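You operate a simulated robot arm through the tools that you are given. There is no shell and no other tool.

Carry out the task below with a simulated robot arm. There is one attempt and no reset: what you move stays moved.

Task
Clean the 25 micron filter at 1.5 bar in the cleaning box.
Fine: cover shut while the air runs; stand the filter back where it was and leave the cover open. Set down upright: what you pick out.

Only the result counts: the job must be done as asked and must still hold three seconds after the hand-in. Knocking over, shifting, dropping, spilling or breaking anything else fails it. Lids that push on must go on centred and level and be pressed home; caps that screw on are set level and turned clockwise until they are tight.

Robot
A 7-joint arm with a three-finger gripper, fixed in place. Base frame: the origin is on the floor under the middle of its stand, x ahead of it, y to its left, z up; the work surface is at about z = 82. Units: cm, rad, N and s.
It reaches about 134.2 cm from its shoulder. Its first joint turns from -2.897 to 2.897 rad. Payload 2.69 kg.
Tool frame: the origin (TCP) lies between the finger pads and is the grasp point; the fingertips stand 3 cm ahead of it; z points along the fingers, y is the line along which they close. The gripper opens to 12.8 cm; its body begins 11.7 cm behind the TCP.
Orientation is that of the tool frame in the base frame, as a unit quaternion [x, y, z, w]. With the fingers straight down and closing along the base's y, the tool's x points along the base's -x, its y along +y and its z along -z.

Tools
- The arm moves only by the tool nudge_tool. Its argument "deltas" is a list of rows, each a list of 2 entries, a list of its own where there are three numbers: the shift along the tool's x, y, z in cm, then the turn, a rotation vector about the tool's x, y, z in rad. In form: [[[x, y, z], [wx, wy, wz]], ...]. A call has 1 to 20 rows; each row is the pose to reach, as a shift and turn from the pose commanded when the call began, along the tool's axes at that moment. "hand" is the opening, from 0 (shut) to 1 (fully open), set as the call begins (left out, the last holds). Rows are played at 5 a second. More than 5 cm and 0.15 rad between two rows, or a gripper value outside its range, and nothing of the call is played. Where a pose cannot be reached the arm comes as near as it can. A force on the tool above 50 N (or 10 N above the force at the start of the call, whichever is more), or a blocked arm, ends the call early, and 0.2 s more pass. The fingers move at their own pace (about 12.7 cm/s each) and stop on an object; they squeeze with about 30 N. The grip force told is the motor's: it shows also when the fingers shut on nothing. Time passes only in rows, and 0.2 s behind the last, so rows that repeat a pose let the fingers close. It gives the time, the measured TCP pose, the force on the tool (base axes), the opening and the grip force at its end, in the units of the frame above (readings bear some noise), with the torque about the TCP (base axes, N m) and any sound that the robot's microphone picked up.
- Cameras (640 x 400 px; columns grow to the right, rows downward): "scene" is fixed at [39.73, 65.75, 145.92]; the picture's right is [-0.62, -0.78, 0.00], its down [-0.42, 0.33, -0.85] and it looks along [0.66, -0.53, -0.53] (base axes); focal length 319 px, centre (320, 200). "wrist" rides on the gripper at [5.8, 5.4, -13.1] in the tool frame; the picture's right is [-0.68, 0.74, 0.00], its down [-0.62, -0.57, -0.55] and it looks along [-0.40, -0.37, 0.84] (tool axes); focal length 234 px, centre (320, 200). There is no depth. A picture from a camera that has moved, and an enlarged one, comes with that camera's place and axes in the base frame and with its lens. The place of the scene camera against the robot may be out by one fixed shift of up to 1.2 cm in any direction.
- camera(camera): a new picture of that camera. The clock stands still meanwhile.
- raise_lower(by): moves the trunk up (or, below 0, down) by that many cm; the arm rides with it, the base frame stays. It gives what a move gives, with no picture.
- inspect(camera, box): a new picture of the part [left, top, right, bottom] of that camera's present view, enlarged. The clock stands still meanwhile.
- finish_job(): hands the job in; it is judged then, once.

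Places have to be worked out from the pictures, the camera data and where the tool is seen. Open the gripper and draw the arm clear of the work before you hand the job in, unless the task says otherwise.

The tools are called after "Request:" by a JSON object that holds its "fn" and its "kwargs". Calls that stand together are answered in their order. nudge_tool: Moves the arm, as the interface text tells. Its arguments: {"type":"object","properties":{"deltas":{"type":"array"},"hand":{"type":"number"}},"required":["deltas"]} The other tools are called the same way: raise_lower (by) moves the trunk up or down; camera (camera) takes a picture; inspect (camera, box) takes an enlarged picture of a part of a camera's view; finish_job () hands the job in.

At the start:

```text
t: 0.0
ee_pos: [78.21, 9.97, 126.59]
tcp_rot: [0.0, 1.0, 0.0, 0.001]
force: [1.0, -0.8, -0.5]
ft_torque: [0.02, 0.01, -0.03]
finger_gap: 12.81
grasp_force: 0.1
trunk travel left (down, up): [-15.0, 20.0]
```

scene: 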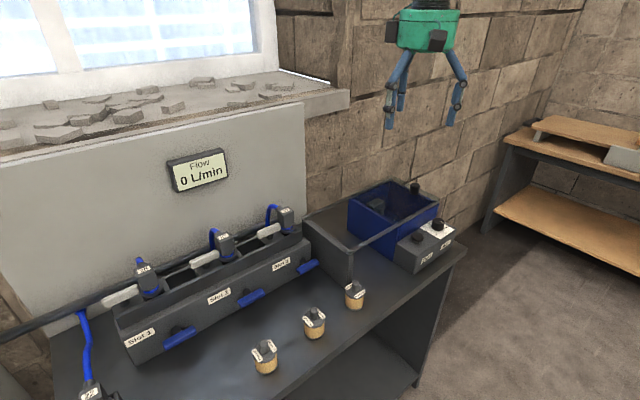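
wrist: 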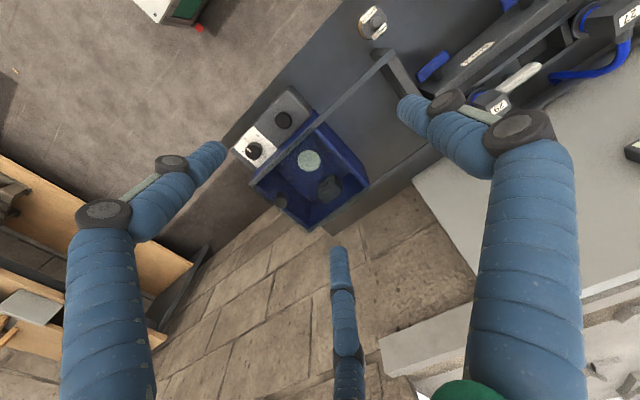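

I'll look closer at the scene before moving: the filters' labels, the box and its knobs.

Request:
{"fn": "inspect", "kwargs": {"camera": "scene", "box": [230, 260, 390, 390]}}

Request:
{"fn": "inspect", "kwargs": {"camera": "scene", "box": [300, 160, 480, 290]}}

Request:
{"fn": "inspect", "kwargs": {"camera": "scene", "box": [60, 190, 320, 400]}}

Request:
{"fn": "inspect", "kwargs": {"camera": "wrist", "box": [220, 70, 390, 240]}}

```text
3.08 times, centred on (310, 325) of scene
camera zoom: at [39.73, 65.75, 145.92], right [-0.62, -0.78, 0.0], down [-0.42, 0.33, -0.85], along [0.66, -0.53, -0.53], focal length 982 px, centre (351, -185)
```

zoom: 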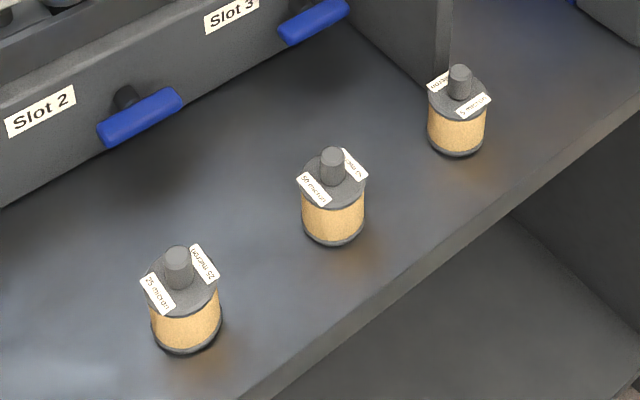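

```text
3.08 times, centred on (390, 225) of scene
camera zoom: at [39.73, 65.75, 145.92], right [-0.62, -0.78, 0.0], down [-0.42, 0.33, -0.85], along [0.66, -0.53, -0.53], focal length 982 px, centre (105, 123)
```

zoom: 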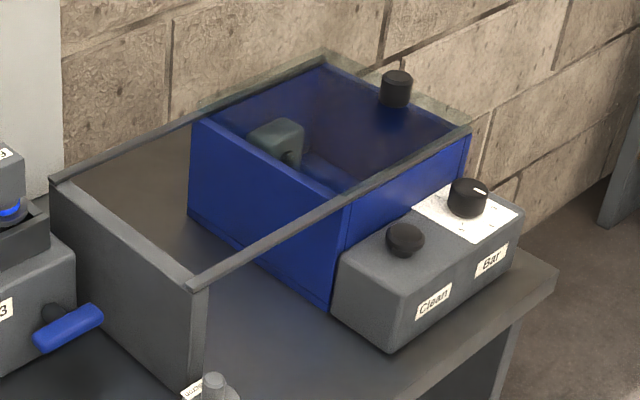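

```text
1.90 times, centred on (190, 295) of scene
camera zoom: at [39.73, 65.75, 145.92], right [-0.62, -0.78, 0.0], down [-0.42, 0.33, -0.85], along [0.66, -0.53, -0.53], focal length 608 px, centre (568, 19)
```

zoom: 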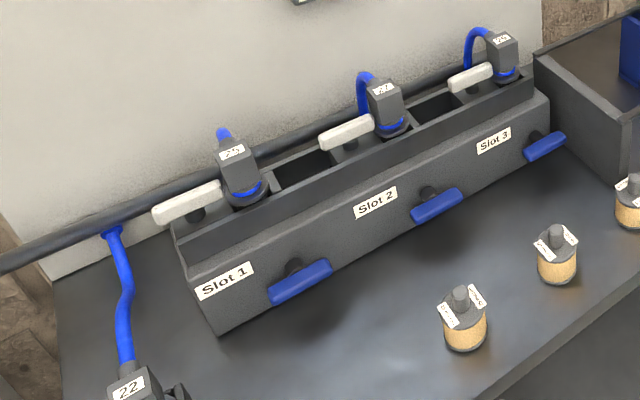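

```text
2.35 times, centred on (305, 155) of wrist
camera zoom: at [72.44, 15.31, 139.62], right [0.68, 0.74, 0.0], down [0.62, -0.57, 0.55], along [0.4, -0.37, -0.84], focal length 551 px, centre (355, 306)
```

zoom: 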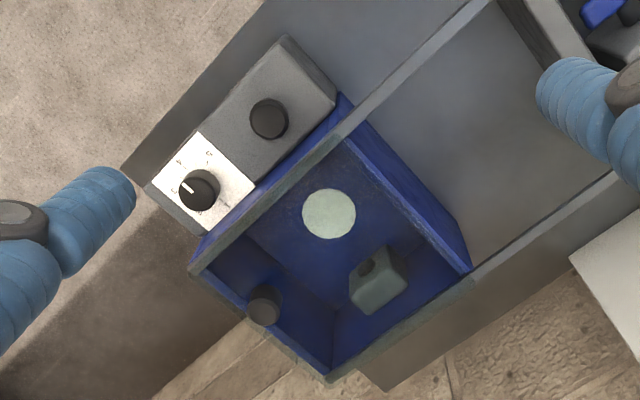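

Three filters stand along the front of the bench. I'll read their labels at full enlargement, and look at the box cover and the dial.

Request:
{"fn": "inspect", "kwargs": {"camera": "scene", "box": [245, 335, 290, 380]}}

Request:
{"fn": "inspect", "kwargs": {"camera": "scene", "box": [295, 300, 335, 345]}}

Request:
{"fn": "inspect", "kwargs": {"camera": "scene", "box": [335, 275, 375, 315]}}

Request:
{"fn": "inspect", "kwargs": {"camera": "scene", "box": [390, 205, 470, 280]}}

Request:
{"fn": "inspect", "kwargs": {"camera": "wrist", "box": [225, 110, 300, 180]}}

Request:
{"fn": "inspect", "kwargs": {"camera": "scene", "box": [340, 170, 450, 260]}}

```text
8.89 times, centred on (268, 358) of scene
camera zoom: at [39.73, 65.75, 145.92], right [-0.62, -0.78, 0.0], down [-0.42, 0.33, -0.85], along [0.66, -0.53, -0.53], focal length 2838 px, centre (787, -1200)
```

zoom: 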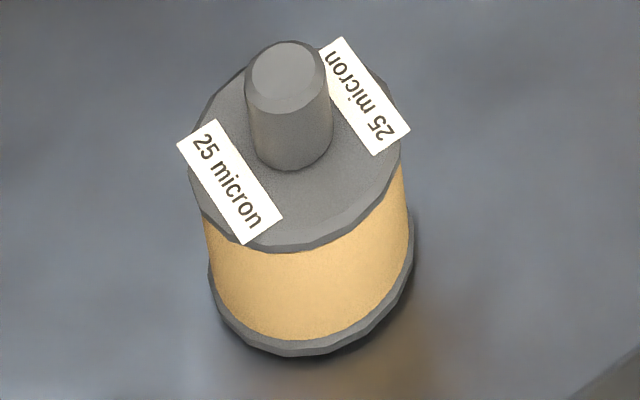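

```text
8.89 times, centred on (315, 322) of scene
camera zoom: at [39.73, 65.75, 145.92], right [-0.62, -0.78, 0.0], down [-0.42, 0.33, -0.85], along [0.66, -0.53, -0.53], focal length 2838 px, centre (364, -889)
```

zoom: 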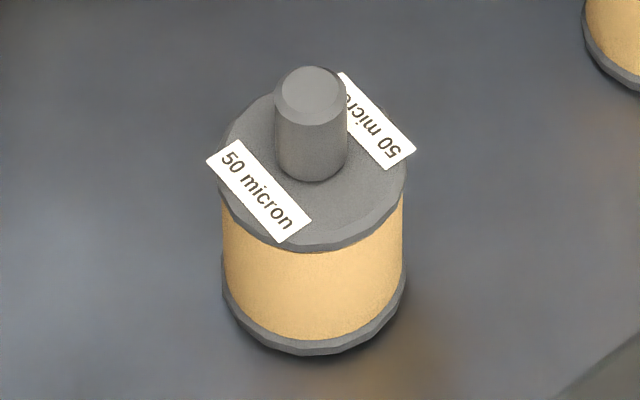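

```text
10.00 times, centred on (355, 295) of scene
camera zoom: at [39.73, 65.75, 145.92], right [-0.62, -0.78, 0.0], down [-0.42, 0.33, -0.85], along [0.66, -0.53, -0.53], focal length 3193 px, centre (-30, -750)
```

zoom: 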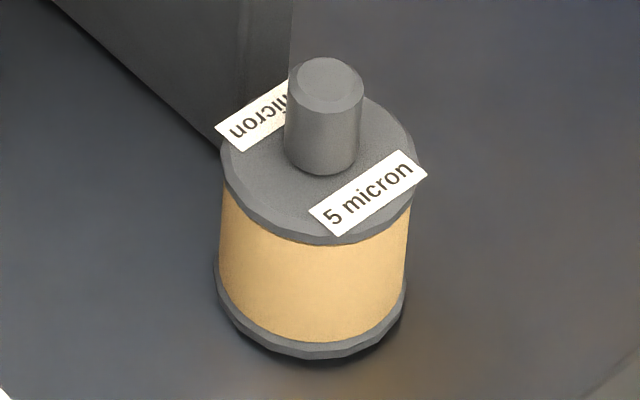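

```text
5.33 times, centred on (430, 242) of scene
camera zoom: at [39.73, 65.75, 145.92], right [-0.62, -0.78, 0.0], down [-0.42, 0.33, -0.85], along [0.66, -0.53, -0.53], focal length 1703 px, centre (-267, -27)
```

zoom: 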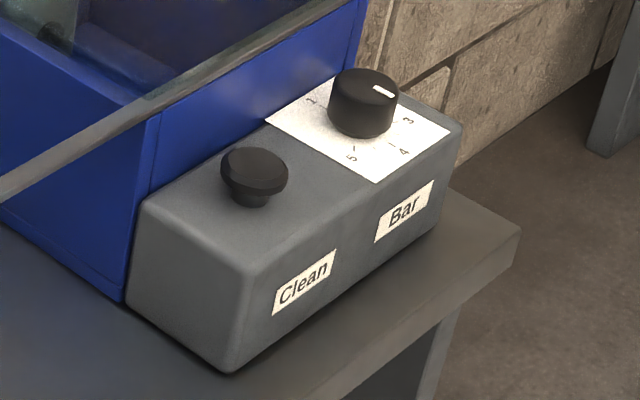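

```text
5.71 times, centred on (262, 145) of wrist
camera zoom: at [72.44, 15.31, 139.62], right [0.68, 0.74, 0.0], down [0.62, -0.57, 0.55], along [0.4, -0.37, -0.84], focal length 1338 px, centre (649, 514)
```

zoom: 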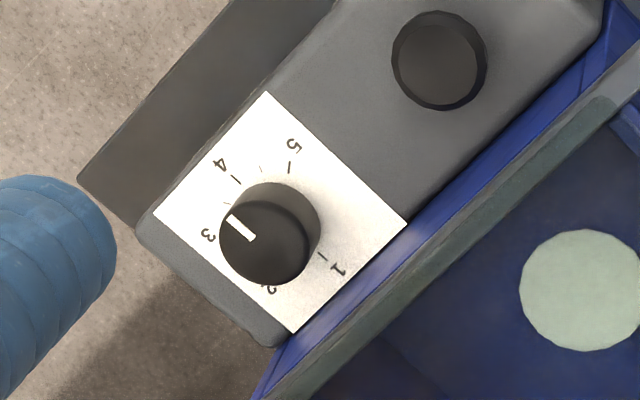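

```text
4.44 times, centred on (395, 215) of scene
camera zoom: at [39.73, 65.75, 145.92], right [-0.62, -0.78, 0.0], down [-0.42, 0.33, -0.85], along [0.66, -0.53, -0.53], focal length 1419 px, centre (-13, 133)
```

zoom: 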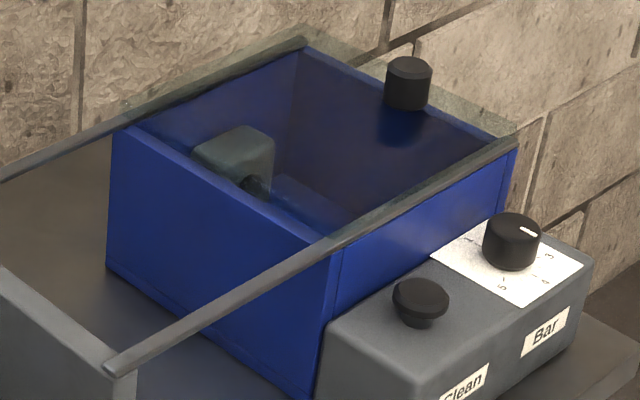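

The leftmost filter reads "25 micron". The glass cover looks shut over the blue box, with its knob at the -y end and rails running toward +y. The dial (1 to 5) reads nearly 4. I'll move to get a steeper view of the dial and the cover knob.

Request:
{"fn": "nudge_tool", "kwargs": {"deltas": [[[3.5, -0.75, 2], [0, 0, 0]], [[7, -1.5, 4], [0, 0, 0]], [[10.5, -2.25, 6], [0, 0, 0]], [[14, -3, 8], [0, 0, 0]], [[14, -3, 8], [0, 0, 0]]]}}

Request:
{"fn": "camera", "kwargs": {"camera": "wrist"}}

Request:
{"fn": "camera", "kwargs": {"camera": "scene"}}

```text
t: 1.2
ee_pos: [63.96, 7.06, 118.66]
tcp_rot: [0.0, 1.0, 0.0, 0.001]
force: [-0.9, 0.6, 0.7]
ft_torque: [-0.01, -0.06, -0.02]
finger_gap: 12.82
grasp_force: 0.1
trunk travel left (down, up): [-15.0, 20.0]
```

```text
taken
camera wrist: at [58.16, 12.27, 131.78], right [0.68, 0.74, 0.0], down [0.62, -0.57, 0.55], along [0.4, -0.37, -0.84], focal length 234 px, centre (320, 200)
```

wrist: 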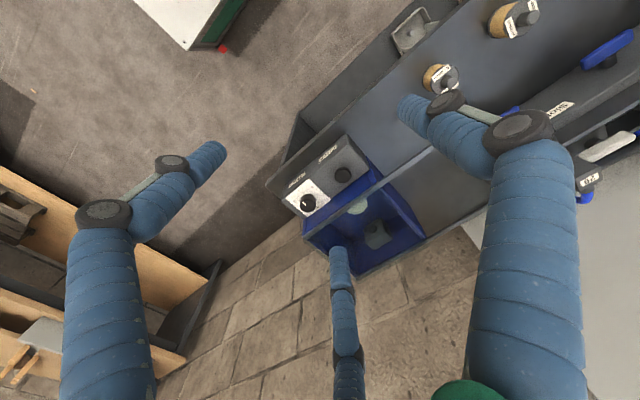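

```text
taken
```

scene: 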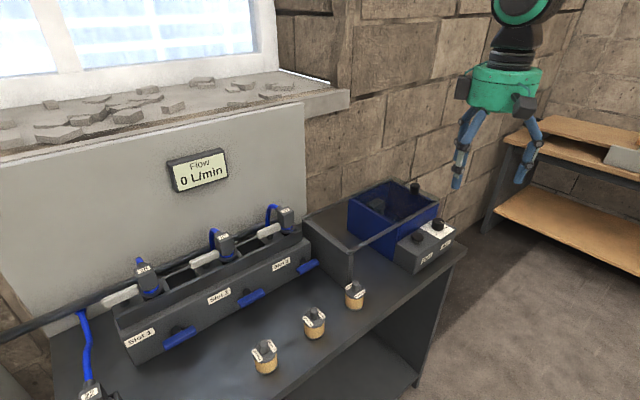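

Request:
{"fn": "inspect", "kwargs": {"camera": "wrist", "box": [260, 130, 440, 290]}}

Request:
{"fn": "inspect", "kwargs": {"camera": "wrist", "box": [270, 130, 370, 220]}}

Request:
{"fn": "inspect", "kwargs": {"camera": "wrist", "box": [370, 0, 570, 120]}}

```text
2.50 times, centred on (350, 210) of wrist
camera zoom: at [58.16, 12.27, 131.78], right [0.68, 0.74, 0.0], down [0.62, -0.57, 0.55], along [0.4, -0.37, -0.84], focal length 585 px, centre (245, 175)
```

zoom: 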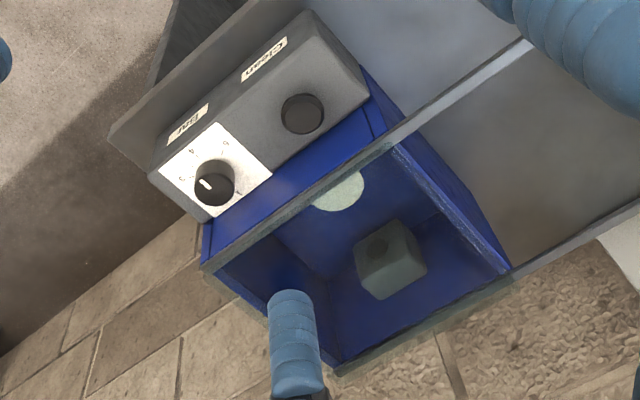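

```text
4.44 times, centred on (320, 175) of wrist
camera zoom: at [58.16, 12.27, 131.78], right [0.68, 0.74, 0.0], down [0.62, -0.57, 0.55], along [0.4, -0.37, -0.84], focal length 1041 px, centre (320, 311)
```

zoom: 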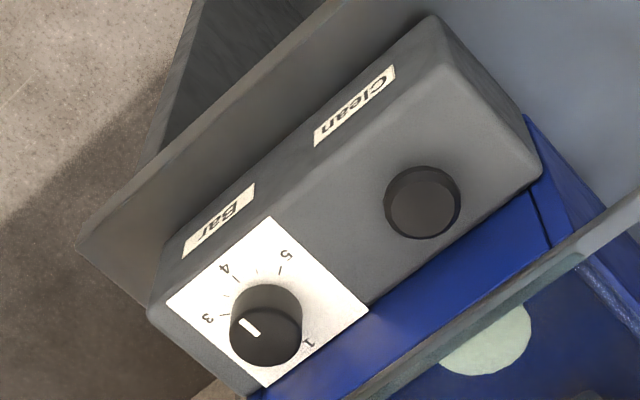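

```text
3.20 times, centred on (470, 60) of wrist
camera zoom: at [58.16, 12.27, 131.78], right [0.68, 0.74, 0.0], down [0.62, -0.57, 0.55], along [0.4, -0.37, -0.84], focal length 749 px, centre (-160, 648)
```

zoom: 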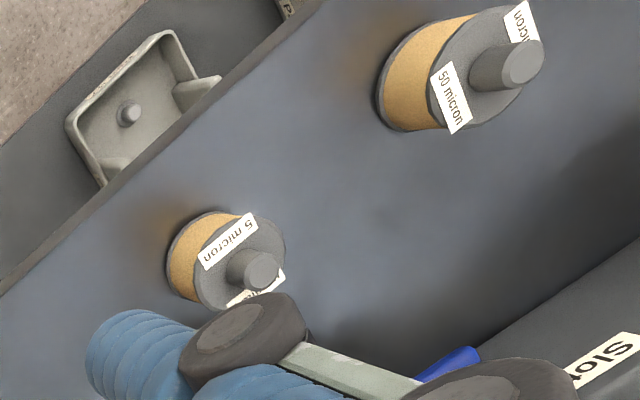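

The dial centre triangulates to about (76.4, -8.05, top 92.1), and the Clean button to about (76.4, 1.5, top 91.3). Next I go over the box to look at the cover and its knob.

Request:
{"fn": "nudge_tool", "kwargs": {"deltas": [[[-4.1, -1.78, -1.6], [0, 0, 0]], [[-8.2, -3.56, -3.2], [0, 0, 0]], [[-12.4, -5.34, -4.7], [0, 0, 0]], [[-16.5, -7.1, -6.3], [0, 0, 0]], [[-20.6, -8.9, -7.9], [0, 0, 0]], [[-20.6, -8.9, -7.9], [0, 0, 0]]]}}

Request:
{"fn": "camera", "kwargs": {"camera": "wrist"}}

Request:
{"fn": "inspect", "kwargs": {"camera": "wrist", "box": [220, 60, 420, 220]}}

```text
t: 2.6
ee_pos: [84.81, -1.82, 126.54]
tcp_rot: [0.001, 1.0, 0.0, 0.0]
force: [-0.3, 0.1, -0.2]
ft_torque: [0.03, 0.06, 0.01]
finger_gap: 12.81
grasp_force: 0.1
trunk travel left (down, up): [-15.0, 20.0]
```

```text
taken
camera wrist: at [78.95, 3.35, 139.66], right [0.68, 0.74, 0.0], down [0.62, -0.57, 0.55], along [0.4, -0.37, -0.84], focal length 234 px, centre (320, 200)
```

wrist: 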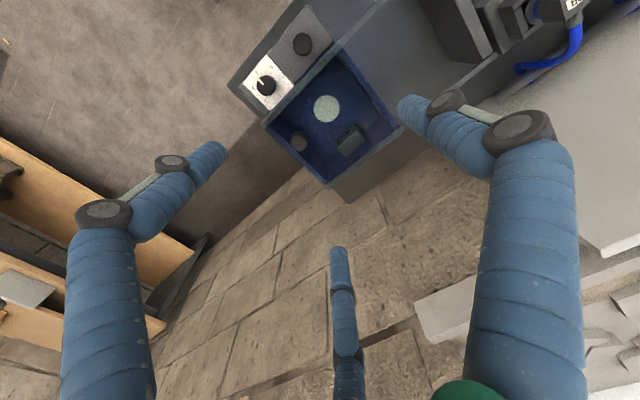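

```text
2.50 times, centred on (320, 140) of wrist
camera zoom: at [78.95, 3.35, 139.66], right [0.68, 0.74, 0.0], down [0.62, -0.57, 0.55], along [0.4, -0.37, -0.84], focal length 585 px, centre (320, 350)
```

zoom: 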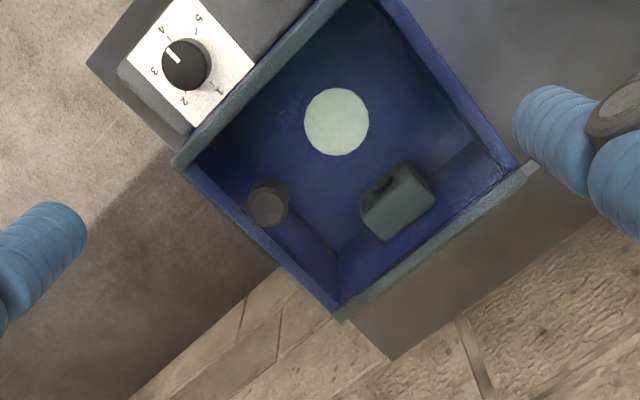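

Request:
{"fn": "inspect", "kwargs": {"camera": "wrist", "box": [240, 50, 340, 140]}}

Request:
{"fn": "inspect", "kwargs": {"camera": "wrist", "box": [260, 90, 380, 200]}}

Request:
{"fn": "inspect", "kwargs": {"camera": "wrist", "box": [320, 0, 480, 140]}}

Request:
{"fn": "inspect", "kwargs": {"camera": "scene", "box": [300, 160, 450, 280]}}

```text
4.44 times, centred on (290, 95) of wrist
camera zoom: at [78.95, 3.35, 139.66], right [0.68, 0.74, 0.0], down [0.62, -0.57, 0.55], along [0.4, -0.37, -0.84], focal length 1041 px, centre (453, 667)
```

zoom: 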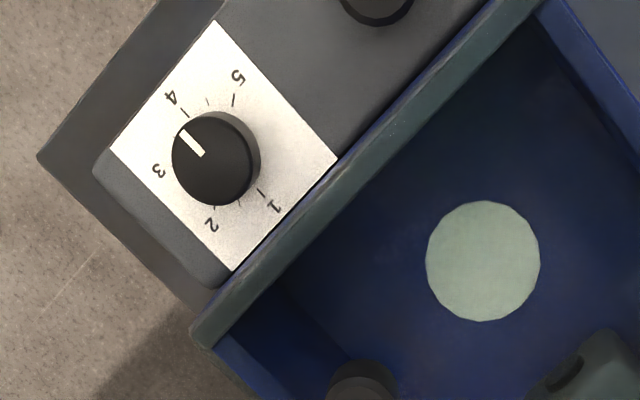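

```text
3.64 times, centred on (320, 145) of wrist
camera zoom: at [78.95, 3.35, 139.66], right [0.68, 0.74, 0.0], down [0.62, -0.57, 0.55], along [0.4, -0.37, -0.84], focal length 852 px, centre (320, 400)
```

zoom: 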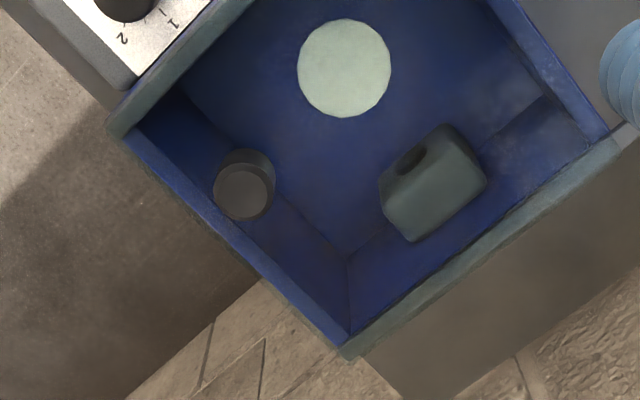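

```text
2.86 times, centred on (400, 70) of wrist
camera zoom: at [78.95, 3.35, 139.66], right [0.68, 0.74, 0.0], down [0.62, -0.57, 0.55], along [0.4, -0.37, -0.84], focal length 669 px, centre (91, 571)
```

zoom: 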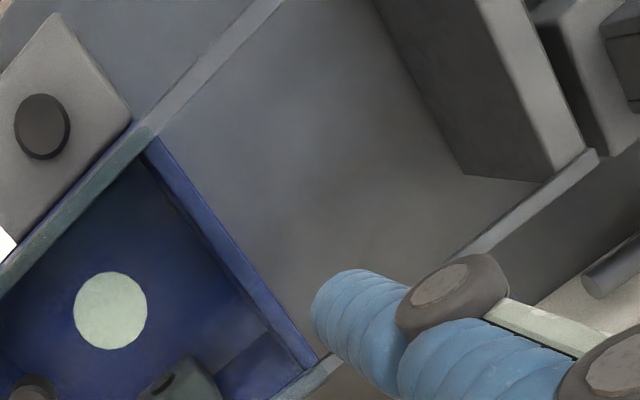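

```text
3.33 times, centred on (375, 220) of scene
camera zoom: at [39.73, 65.75, 145.92], right [-0.62, -0.78, 0.0], down [-0.42, 0.33, -0.85], along [0.66, -0.53, -0.53], focal length 1064 px, centre (137, 133)
```

zoom: 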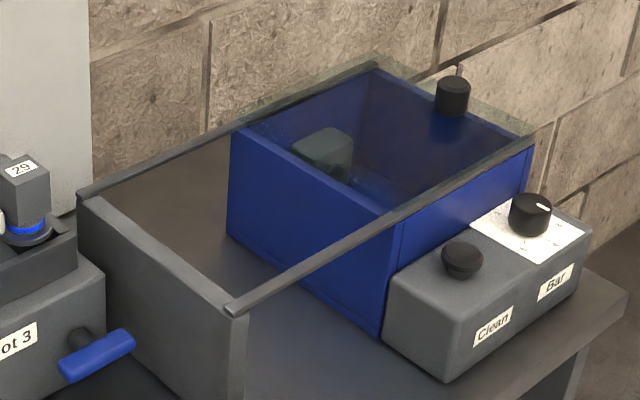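

The cover is shut: the glass tints the rails as far as the box's +y edge, and its knob is at about (86.9, -9.3, top 98.5). The dial points at 4, so 1.5 bar needs about 150° counter-clockwise seen from above. There is little room next to the box wall, so I'll check the finger thickness first.

Request:
{"fn": "inspect", "kwargs": {"camera": "wrist", "box": [150, 120, 260, 210]}}

Request:
{"fn": "inspect", "kwargs": {"camera": "scene", "box": [330, 0, 480, 130]}}

Request:
{"fn": "inspect", "kwargs": {"camera": "wrist", "box": [0, 100, 640, 400]}}

```text
4.44 times, centred on (205, 165) of wrist
camera zoom: at [78.95, 3.35, 139.66], right [0.68, 0.74, 0.0], down [0.62, -0.57, 0.55], along [0.4, -0.37, -0.84], focal length 1041 px, centre (831, 356)
```

zoom: 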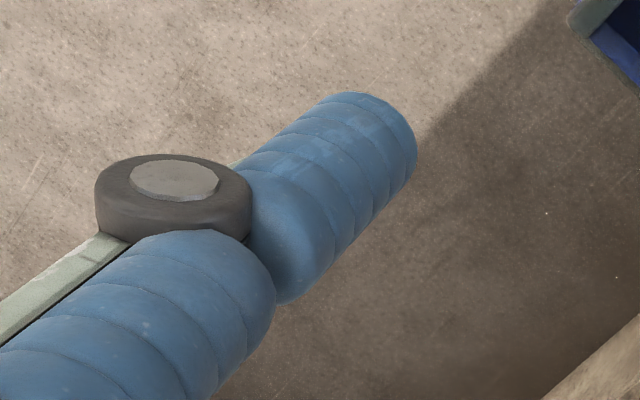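

```text
3.08 times, centred on (405, 65) of scene
camera zoom: at [39.73, 65.75, 145.92], right [-0.62, -0.78, 0.0], down [-0.42, 0.33, -0.85], along [0.66, -0.53, -0.53], focal length 982 px, centre (58, 615)
```

zoom: 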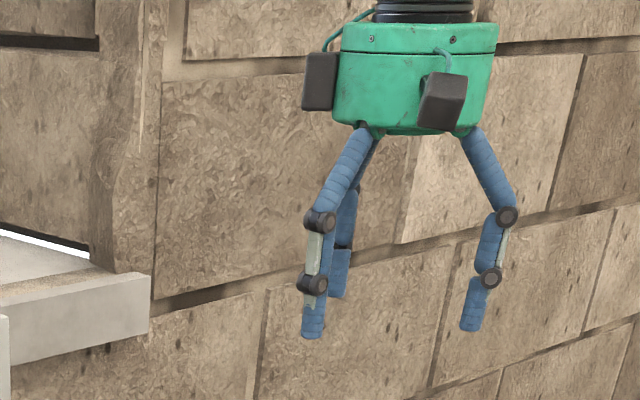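

```text
1.00 times, centred on (320, 250) of wrist (not enlarged: the box is as wide or as high as the picture)
camera zoom: at [78.95, 3.35, 139.66], right [0.68, 0.74, 0.0], down [0.62, -0.57, 0.55], along [0.4, -0.37, -0.84], focal length 234 px, centre (320, 150)
```

zoom: 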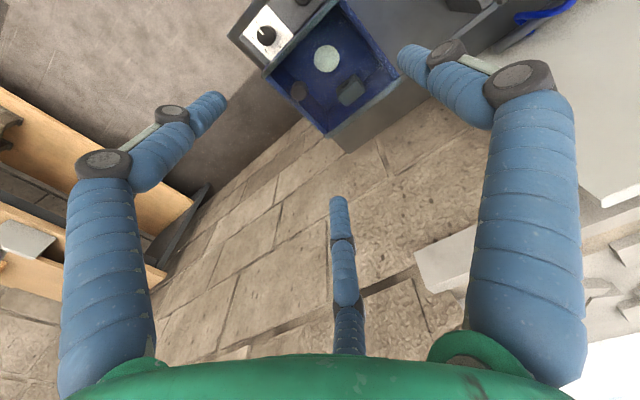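

The fingertips are about 1.7 cm thick. If I keep the fingers about 35° or more off the +x direction at the dial, they clear the box wall. I'll move above the dial, yaw the tool about -55° and partly close the hand.

Request:
{"fn": "nudge_tool", "kwargs": {"deltas": [[[1.2, -0.89, 2.8], [0, 0, 0.137]], [[2.4, -1.77, 5.6], [0, 0, 0.274]], [[3.6, -2.66, 8.4], [0, 0, 0.411]], [[4.8, -3.54, 11.2], [0, 0, 0.549]], [[6.0, -4.43, 14.0], [0, 0, 0.686]], [[7.2, -5.3, 16.8], [0, 0, 0.823]], [[8.4, -6.2, 19.5], [0, 0, 0.96]], [[8.4, -6.2, 19.5], [0, 0, 0.96]], [[8.4, -6.2, 19.5], [0, 0, 0.96]]], "hand": 0.36}}

Request:
{"fn": "camera", "kwargs": {"camera": "wrist"}}

Request:
{"fn": "inspect", "kwargs": {"camera": "scene", "box": [350, 80, 510, 270]}}

```text
t: 4.6
ee_pos: [76.31, -8.1, 107.0]
tcp_rot: [0.462, 0.887, 0.0, -0.001]
force: [0.6, -0.2, 0.0]
ft_torque: [0.0, 0.0, 0.01]
finger_gap: 4.62
grasp_force: 0.0
trunk travel left (down, up): [-15.0, 20.0]
```

```text
taken
camera wrist: at [77.44, -0.34, 120.05], right [0.99, -0.13, 0.0], down [-0.11, -0.83, 0.55], along [-0.07, -0.54, -0.84], focal length 234 px, centre (320, 200)
```

wrist: 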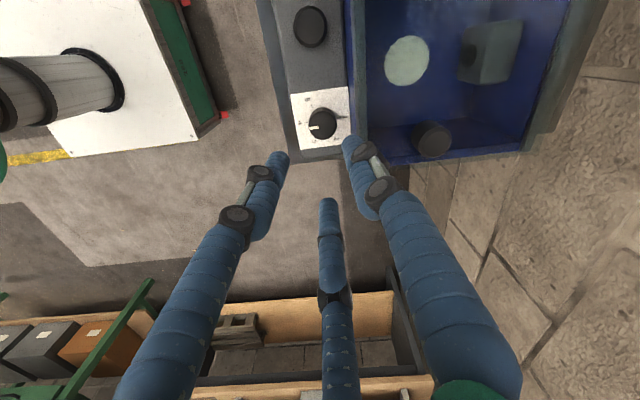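

```text
2.11 times, centred on (430, 175) of scene
camera zoom: at [39.73, 65.75, 145.92], right [-0.62, -0.78, 0.0], down [-0.42, 0.33, -0.85], along [0.66, -0.53, -0.53], focal length 672 px, centre (88, 253)
```

zoom: 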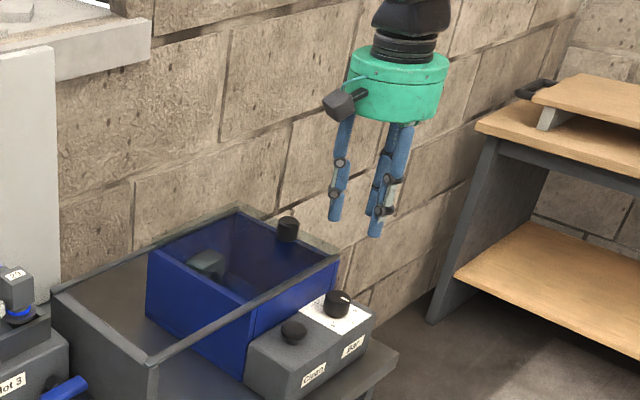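

Request:
{"fn": "inspect", "kwargs": {"camera": "wrist", "box": [270, 70, 380, 170]}}

Request:
{"fn": "inspect", "kwargs": {"camera": "wrist", "box": [350, 20, 560, 180]}}

```text
4.00 times, centred on (325, 120) of wrist
camera zoom: at [77.44, -0.34, 120.05], right [0.99, -0.13, 0.0], down [-0.11, -0.83, 0.55], along [-0.07, -0.54, -0.84], focal length 937 px, centre (300, 520)
```

zoom: 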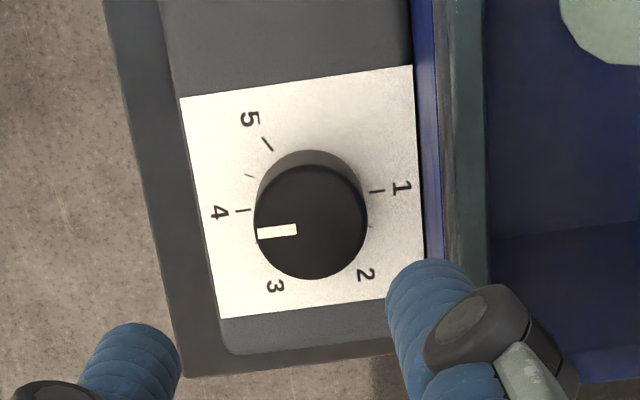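

```text
2.50 times, centred on (455, 100) of wrist
camera zoom: at [77.44, -0.34, 120.05], right [0.99, -0.13, 0.0], down [-0.11, -0.83, 0.55], along [-0.07, -0.54, -0.84], focal length 585 px, centre (-18, 450)
```

zoom: 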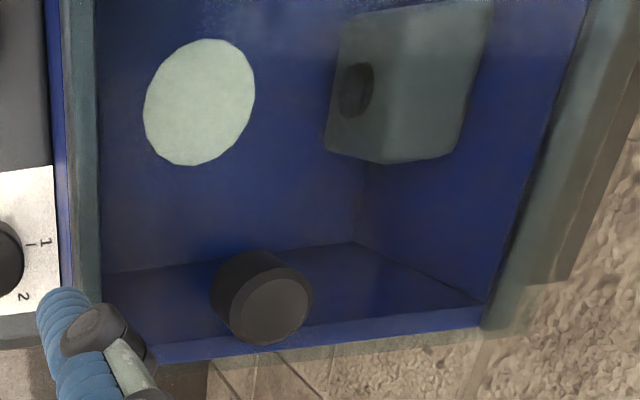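

The closer view puts the dial centre at about (76.6, -8.0), with a radius near 1.7, and the box wall at x≈80.1. I'll shift slightly and lower until the tips are just above the dial.

Request:
{"fn": "nudge_tool", "kwargs": {"deltas": [[[-0.09, 0.3, 3.5], [0, 0, 0]], [[-0.09, 0.3, 7], [0, 0, 0]], [[-0.09, 0.3, 10.5], [0, 0, 0]], [[-0.09, 0.3, 10.5], [0, 0, 0]]]}}

Request:
{"fn": "camera", "kwargs": {"camera": "wrist"}}

Request:
{"fn": "inspect", "kwargs": {"camera": "scene", "box": [390, 150, 480, 260]}}

```text
t: 5.6
ee_pos: [76.96, -8.04, 96.31]
tcp_rot: [0.462, 0.887, 0.0, -0.001]
force: [-1.4, 0.1, 0.1]
ft_torque: [-0.05, -0.05, 0.0]
finger_gap: 4.53
grasp_force: 0.1
trunk travel left (down, up): [-15.0, 20.0]
```

```text
taken
camera wrist: at [78.04, -0.23, 109.41], right [0.99, -0.13, 0.0], down [-0.11, -0.83, 0.55], along [-0.07, -0.54, -0.84], focal length 234 px, centre (320, 200)
```

wrist: 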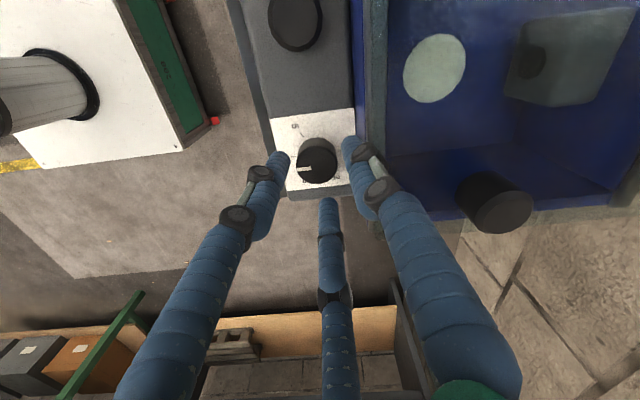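

```text
3.64 times, centred on (435, 205) of scene
camera zoom: at [39.73, 65.75, 145.92], right [-0.62, -0.78, 0.0], down [-0.42, 0.33, -0.85], along [0.66, -0.53, -0.53], focal length 1161 px, centre (-98, 182)
```

zoom: 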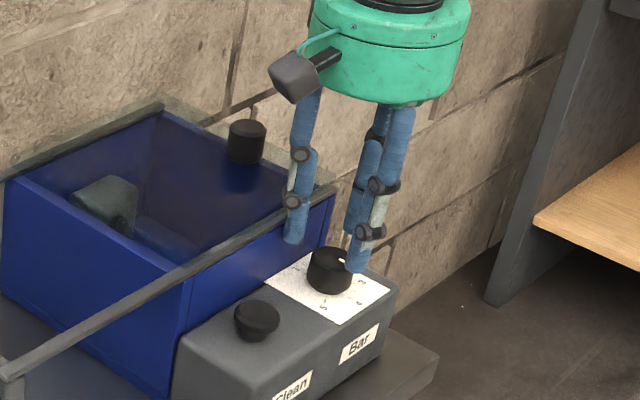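

The measured x shifted more than I commanded. I'll hold the pose briefly so it settles and read it again.

Request:
{"fn": "nudge_tool", "kwargs": {"deltas": [[[0, 0, 0], [0, 0, 0]], [[0, 0, 0], [0, 0, 0]]]}}

Request:
{"fn": "inspect", "kwargs": {"camera": "wrist", "box": [260, 100, 390, 220]}}

```text
t: 6.2
ee_pos: [76.93, -7.89, 96.38]
tcp_rot: [0.461, 0.887, 0.0, 0.0]
force: [-1.4, 0.0, -1.0]
ft_torque: [-0.01, 0.05, 0.01]
finger_gap: 4.53
grasp_force: 0.0
trunk travel left (down, up): [-15.0, 20.0]
```

```text
3.33 times, centred on (325, 160) of wrist
camera zoom: at [78.02, -0.24, 109.41], right [0.99, -0.13, 0.0], down [-0.11, -0.83, 0.55], along [-0.07, -0.54, -0.84], focal length 781 px, centre (303, 333)
```

zoom: 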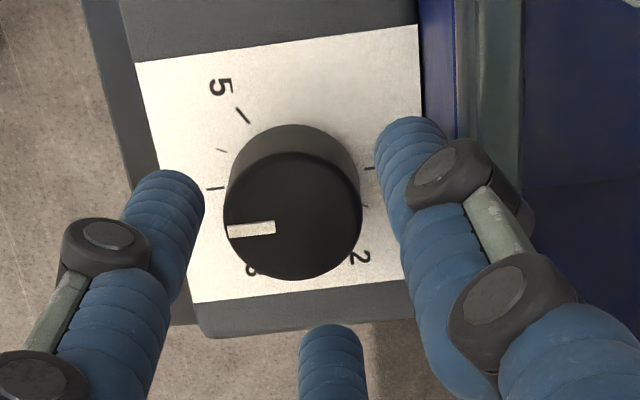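

Camera and pose agree that the TCP is about 0.27 cm too far in +x, with the dial at (76.65, -8.02). I'll correct that, lower until the tips flank the dial, and close.

Request:
{"fn": "nudge_tool", "kwargs": {"deltas": [[[0.11, -0.25, 0], [0, 0, 0]], [[0.11, -0.25, 1.5], [0, 0, 0]], [[0.11, -0.25, 3.05], [0, 0, 0]], [[0.11, -0.25, 3.05], [0, 0, 0]]]}}

Request:
{"fn": "inspect", "kwargs": {"camera": "wrist", "box": [260, 100, 390, 220]}}

Request:
{"fn": "inspect", "kwargs": {"camera": "scene", "box": [390, 180, 480, 260]}}

```text
t: 7.2
ee_pos: [76.62, -7.94, 93.47]
tcp_rot: [0.463, 0.887, 0.001, 0.001]
force: [-0.3, 0.8, 0.0]
ft_torque: [0.05, -0.02, 0.0]
finger_gap: 4.59
grasp_force: 0.0
trunk travel left (down, up): [-15.0, 20.0]
```

```text
3.33 times, centred on (325, 160) of wrist
camera zoom: at [77.65, -0.21, 106.57], right [0.99, -0.13, 0.0], down [-0.11, -0.83, 0.55], along [-0.07, -0.54, -0.84], focal length 781 px, centre (303, 333)
```

zoom: 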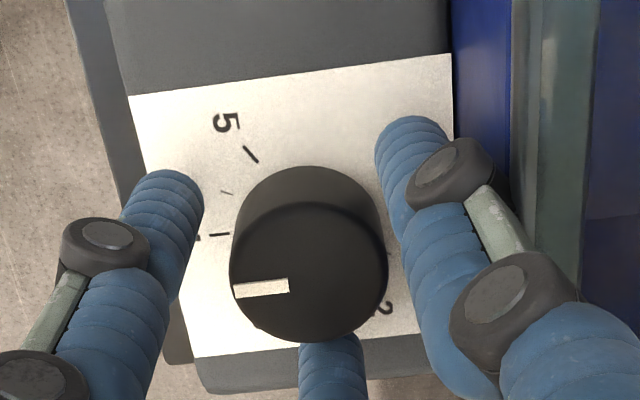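

```text
5.00 times, centred on (435, 220) of scene
camera zoom: at [39.73, 65.75, 145.92], right [-0.62, -0.78, 0.0], down [-0.42, 0.33, -0.85], along [0.66, -0.53, -0.53], focal length 1596 px, centre (-255, 100)
```

zoom: 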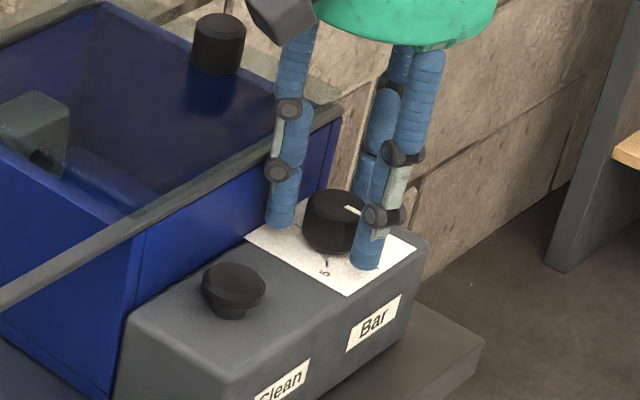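

The fingers surround the dial and clear both the plate and the wall. I'll close on the dial.

Request:
{"fn": "nudge_tool", "kwargs": {"deltas": [[[0, 0, 0], [0, 0, 0]], [[0, 0, 0], [0, 0, 0]], [[0, 0, 0], [0, 0, 0]]], "hand": 0.0}}

Request:
{"fn": "inspect", "kwargs": {"camera": "wrist", "box": [260, 100, 390, 220]}}

```text
t: 8.0
ee_pos: [76.7, -8.06, 93.48]
tcp_rot: [0.462, 0.887, 0.001, 0.0]
force: [8.0, -12.1, -3.4]
ft_torque: [-0.53, -0.5, -0.04]
finger_gap: 3.3
grasp_force: 45.6
trunk travel left (down, up): [-15.0, 20.0]
```

```text
3.33 times, centred on (325, 160) of wrist
camera zoom: at [77.7, -0.3, 106.58], right [0.99, -0.13, 0.0], down [-0.11, -0.83, 0.55], along [-0.07, -0.54, -0.84], focal length 781 px, centre (303, 333)
```

zoom: 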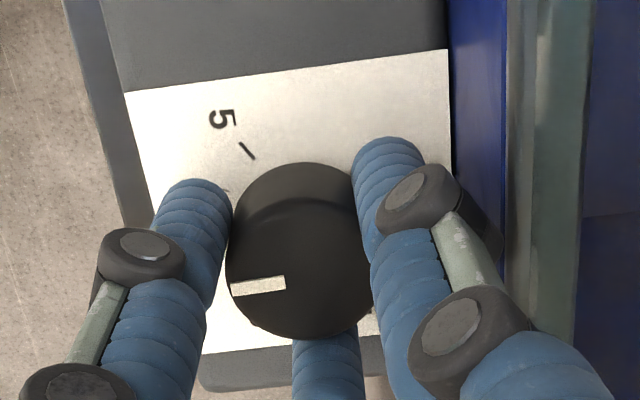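

The dial is gripped (gap 3.3). I'll relieve the small side force and turn about 50° counter-clockwise seen from above, which is negative about the tool's z.

Request:
{"fn": "nudge_tool", "kwargs": {"deltas": [[[-0.15, 0.01, 0], [0, 0, -0.1]], [[-0.15, 0.01, 0], [0, 0, -0.24]], [[-0.15, 0.01, 0], [0, 0, -0.38]], [[-0.15, 0.01, 0], [0, 0, -0.52]], [[-0.15, 0.01, 0], [0, 0, -0.66]], [[-0.15, 0.01, 0], [0, 0, -0.8]], [[-0.15, 0.01, 0], [0, 0, -0.873]], [[-0.15, 0.01, 0], [0, 0, -0.873]]]}}

Request:
{"fn": "camera", "kwargs": {"camera": "wrist"}}

Request:
{"fn": "inspect", "kwargs": {"camera": "wrist", "box": [260, 100, 390, 220]}}

```text
t: 9.8
ee_pos: [76.58, -7.95, 93.5]
tcp_rot: [0.043, 0.999, 0.0, 0.001]
force: [14.4, 5.6, 10.4]
ft_torque: [0.22, -0.55, 0.03]
finger_gap: 3.28
grasp_force: 45.2
trunk travel left (down, up): [-15.0, 20.0]
```

```text
taken
camera wrist: at [71.29, -2.33, 106.56], right [0.74, 0.68, 0.0], down [0.56, -0.62, 0.55], along [0.37, -0.4, -0.84], focal length 234 px, centre (320, 200)
```

wrist: 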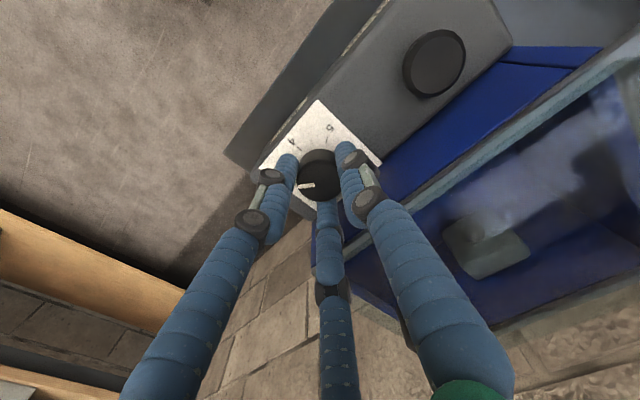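

```text
3.33 times, centred on (325, 160) of wrist
camera zoom: at [71.29, -2.33, 106.56], right [0.74, 0.68, 0.0], down [0.56, -0.62, 0.55], along [0.37, -0.4, -0.84], focal length 781 px, centre (303, 333)
```

zoom: 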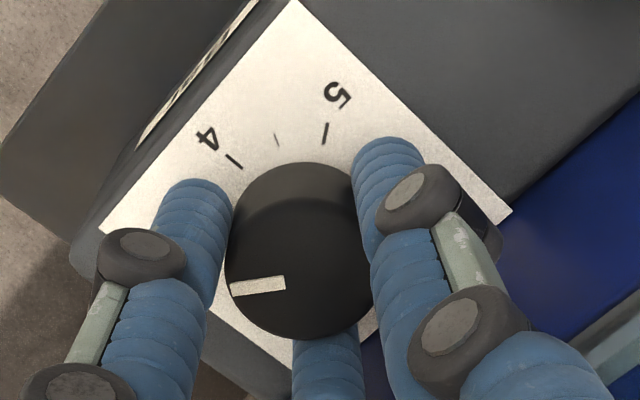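

The dial followed by 50° (the pointer has stayed fixed in the gripper's view), so it now stands near 231°, about 3.15 bar. I'll release slightly, lift above it, turn back and check.

Request:
{"fn": "nudge_tool", "kwargs": {"deltas": [[[0, 0, 0], [0, 0, 0]], [[0, 0, 0], [0, 0, 0]], [[0, 0, -1.5], [0, 0, 0]], [[0, 0, -3.2], [0, 0, 0]], [[0, 0, -3.2], [0, 0, 0.145]], [[0, 0, -3.2], [0, 0, 0.29]], [[0, 0, -3.2], [0, 0, 0.435]], [[0, 0, -3.2], [0, 0, 0.58]], [[0, 0, -3.2], [0, 0, 0.725]], [[0, 0, -3.2], [0, 0, 0.873]], [[0, 0, -3.2], [0, 0, 0.873]]], "hand": 0.36}}

Request:
{"fn": "inspect", "kwargs": {"camera": "wrist", "box": [260, 100, 390, 220]}}

```text
t: 12.2
ee_pos: [76.52, -8.01, 96.56]
tcp_rot: [0.462, 0.887, 0.0, 0.0]
force: [-0.4, 0.1, 0.2]
ft_torque: [0.02, -0.01, 0.03]
finger_gap: 4.62
grasp_force: 0.2
trunk travel left (down, up): [-15.0, 20.0]
```

```text
3.33 times, centred on (325, 160) of wrist
camera zoom: at [77.62, -0.39, 109.63], right [0.99, -0.13, 0.0], down [-0.11, -0.83, 0.55], along [-0.07, -0.54, -0.84], focal length 781 px, centre (303, 333)
```

zoom: 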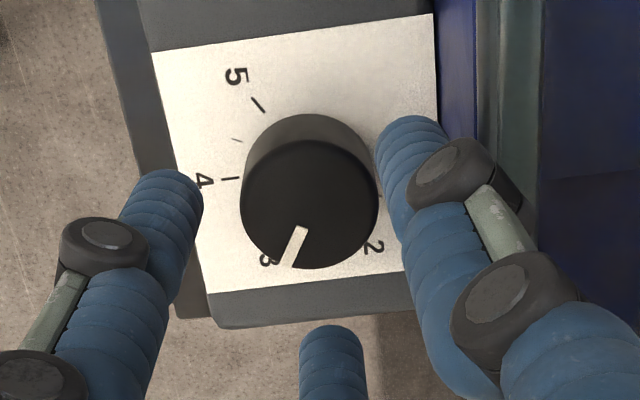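

The pointer now reads about 240° (≈3 bar), and 330° is the target. I'll descend again with a small centring shift, grip, and turn another 45°.

Request:
{"fn": "nudge_tool", "kwargs": {"deltas": [[[-0.09, 0.12, 0], [0, 0, 0]], [[-0.09, 0.12, 1.6], [0, 0, 0]], [[-0.09, 0.12, 3.15], [0, 0, 0]], [[-0.09, 0.12, 3.15], [0, 0, 0]]], "hand": 0.36}}

Request:
{"fn": "nudge_tool", "kwargs": {"deltas": [[[0, 0, 0], [0, 0, 0]], [[0, 0, 0], [0, 0, 0]], [[0, 0, 0], [0, 0, 0]], [[0, 0, 0], [0, 0, -0.1]], [[0, 0, 0], [0, 0, -0.24]], [[0, 0, 0], [0, 0, -0.38]], [[0, 0, 0], [0, 0, -0.52]], [[0, 0, 0], [0, 0, -0.66]], [[0, 0, 0], [0, 0, -0.785]], [[0, 0, 0], [0, 0, -0.785]]], "hand": 0.0}}

Request:
{"fn": "inspect", "kwargs": {"camera": "wrist", "box": [260, 100, 390, 220]}}

```text
t: 13.2
ee_pos: [76.66, -8.09, 93.31]
tcp_rot: [0.462, 0.887, 0.0, 0.0]
force: [-3.0, 0.0, -0.4]
ft_torque: [-0.01, -0.01, 0.05]
finger_gap: 4.47
grasp_force: 0.0
trunk travel left (down, up): [-15.0, 20.0]
```

```text
t: 15.4
ee_pos: [76.73, -7.99, 93.35]
tcp_rot: [0.086, 0.996, 0.0, -0.001]
force: [-4.4, 15.3, -9.0]
ft_torque: [0.43, 0.17, 0.0]
finger_gap: 3.31
grasp_force: 45.1
trunk travel left (down, up): [-15.0, 20.0]
```

```text
3.33 times, centred on (325, 160) of wrist
camera zoom: at [71.91, -1.87, 106.42], right [0.79, 0.61, 0.0], down [0.51, -0.66, 0.55], along [0.33, -0.44, -0.84], focal length 781 px, centre (303, 333)
```

zoom: 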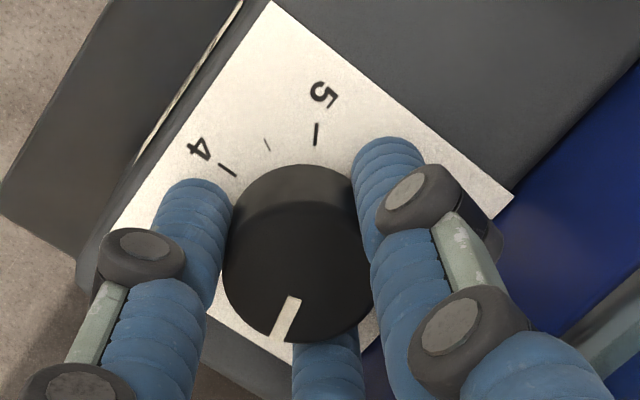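

The dial turned with the gripper again. I'll release, lift, turn back and measure the pointer.

Request:
{"fn": "nudge_tool", "kwargs": {"deltas": [[[0, 0, 0], [0, 0, 0]], [[0, 0, 0], [0, 0, 0]], [[0, 0, -1.5], [0, 0, 0]], [[0, 0, -3.2], [0, 0, 0]], [[0, 0, -3.2], [0, 0, 0.14]], [[0, 0, -3.2], [0, 0, 0.28]], [[0, 0, -3.2], [0, 0, 0.42]], [[0, 0, -3.2], [0, 0, 0.56]], [[0, 0, -3.2], [0, 0, 0.7]], [[0, 0, -3.2], [0, 0, 0.785]], [[0, 0, -3.2], [0, 0, 0.785]]], "hand": 0.36}}

Request:
{"fn": "inspect", "kwargs": {"camera": "wrist", "box": [260, 100, 390, 220]}}

```text
t: 17.8
ee_pos: [76.81, -8.05, 96.8]
tcp_rot: [0.462, 0.887, -0.001, 0.001]
force: [-0.7, -0.2, -0.4]
ft_torque: [0.0, 0.01, 0.01]
finger_gap: 4.61
grasp_force: 0.0
trunk travel left (down, up): [-15.0, 20.0]
```

```text
3.33 times, centred on (325, 160) of wrist
camera zoom: at [77.81, -0.4, 109.75], right [0.99, -0.13, 0.0], down [-0.11, -0.83, 0.55], along [-0.07, -0.54, -0.84], focal length 781 px, centre (303, 333)
```

zoom: 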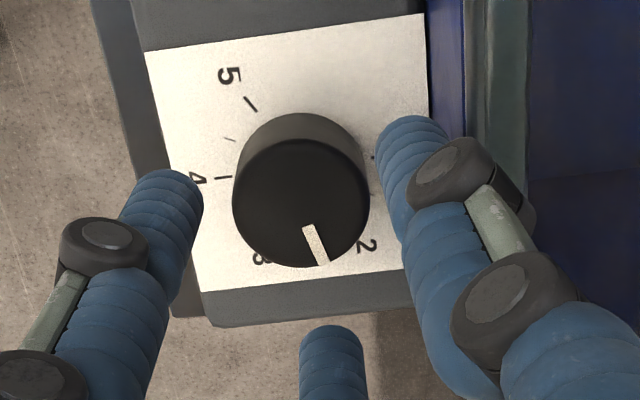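

The pointer is at about 283° (≈2.28 bar), so 47° remain. One more grip and turn.

Request:
{"fn": "nudge_tool", "kwargs": {"deltas": [[[0.06, -0.08, 0], [0, 0, 0]], [[0.06, -0.08, 1.6], [0, 0, 0]], [[0.06, -0.08, 3.3], [0, 0, 0]], [[0.06, -0.08, 3.3], [0, 0, 0]]], "hand": 0.36}}

Request:
{"fn": "nudge_tool", "kwargs": {"deltas": [[[0, 0, 0], [0, 0, 0]], [[0, 0, 0], [0, 0, 0]], [[0, 0, 0], [0, 0, 0]], [[0, 0, 0], [0, 0, -0.1]], [[0, 0, 0], [0, 0, -0.24]], [[0, 0, 0], [0, 0, -0.38]], [[0, 0, 0], [0, 0, -0.52]], [[0, 0, 0], [0, 0, -0.66]], [[0, 0, 0], [0, 0, -0.8]], [[0, 0, 0], [0, 0, -0.82]], [[0, 0, 0], [0, 0, -0.82]]], "hand": 0.0}}

Request:
{"fn": "inspect", "kwargs": {"camera": "wrist", "box": [260, 100, 390, 220]}}

```text
t: 18.8
ee_pos: [76.62, -8.27, 93.21]
tcp_rot: [0.461, 0.887, 0.0, 0.0]
force: [-2.6, 0.5, -0.7]
ft_torque: [0.01, 0.03, 0.07]
finger_gap: 4.44
grasp_force: 0.0
trunk travel left (down, up): [-15.0, 20.0]
```

```text
t: 21.2
ee_pos: [76.85, -8.08, 93.27]
tcp_rot: [0.07, 0.998, 0.0, -0.001]
force: [4.6, 15.1, -6.3]
ft_torque: [0.59, 0.02, -0.06]
finger_gap: 3.3
grasp_force: 45.0
trunk travel left (down, up): [-15.0, 20.0]
```

```text
3.33 times, centred on (325, 160) of wrist
camera zoom: at [71.68, -2.06, 106.36], right [0.77, 0.64, 0.0], down [0.53, -0.65, 0.55], along [0.35, -0.42, -0.84], focal length 781 px, centre (303, 333)
```

zoom: 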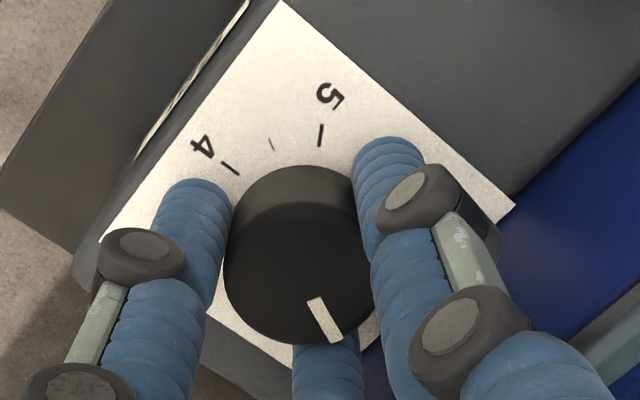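

The pointer computes to about 330°, i.e. 1.5 bar. I'll release, lift well clear and check from above.

Request:
{"fn": "nudge_tool", "kwargs": {"deltas": [[[0, 0, 0], [0, 0, 0]], [[0, 0, 0], [0, 0, 0]], [[0, 0, -1.5], [0, 0, 0]], [[0, 0, -4], [0, 0, 0]], [[0, 0, -8.5], [0, 0, 0]], [[0, 0, -13], [0, 0, 0]], [[0, 0, -13], [0, 0, 0]]], "hand": 0.36}}

Request:
{"fn": "camera", "kwargs": {"camera": "wrist"}}

Request:
{"fn": "inspect", "kwargs": {"camera": "scene", "box": [400, 200, 470, 260]}}

```text
t: 22.8
ee_pos: [76.54, -8.11, 106.22]
tcp_rot: [0.07, 0.998, 0.0, 0.0]
force: [-0.4, 0.5, -0.6]
ft_torque: [-0.02, -0.04, 0.01]
finger_gap: 4.6
grasp_force: 0.0
trunk travel left (down, up): [-15.0, 20.0]
```

```text
taken
camera wrist: at [71.5, -2.13, 119.32], right [0.77, 0.64, 0.0], down [0.53, -0.65, 0.55], along [0.35, -0.42, -0.84], focal length 234 px, centre (320, 200)
```

wrist: 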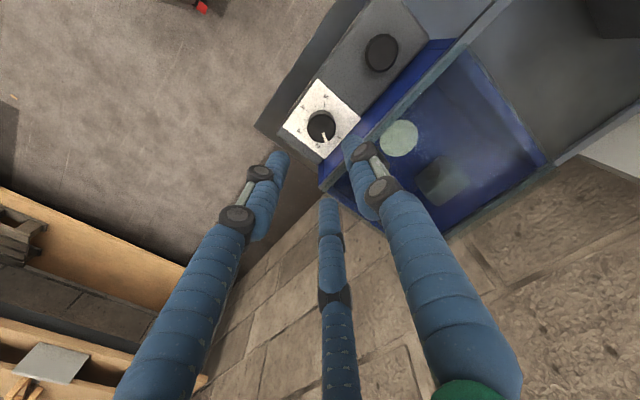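

```text
6.67 times, centred on (435, 230) of scene
camera zoom: at [39.73, 65.75, 145.92], right [-0.62, -0.78, 0.0], down [-0.42, 0.33, -0.85], along [0.66, -0.53, -0.53], focal length 2128 px, centre (-447, 0)
```

zoom: 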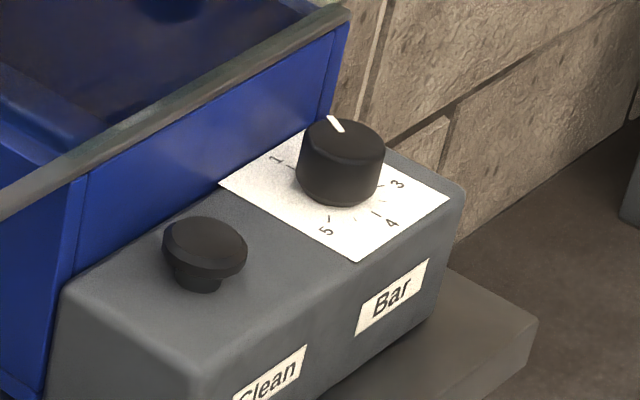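

Request:
{"fn": "inspect", "kwargs": {"camera": "wrist", "box": [270, 70, 380, 170]}}

```text
4.00 times, centred on (325, 120) of wrist
camera zoom: at [71.5, -2.13, 119.32], right [0.77, 0.64, 0.0], down [0.53, -0.65, 0.55], along [0.35, -0.42, -0.84], focal length 937 px, centre (300, 520)
```

zoom: 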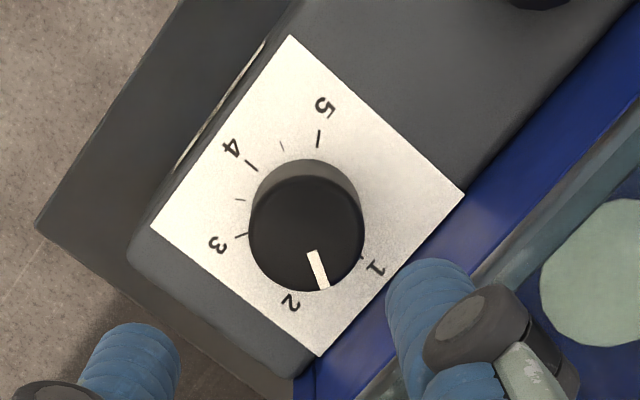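

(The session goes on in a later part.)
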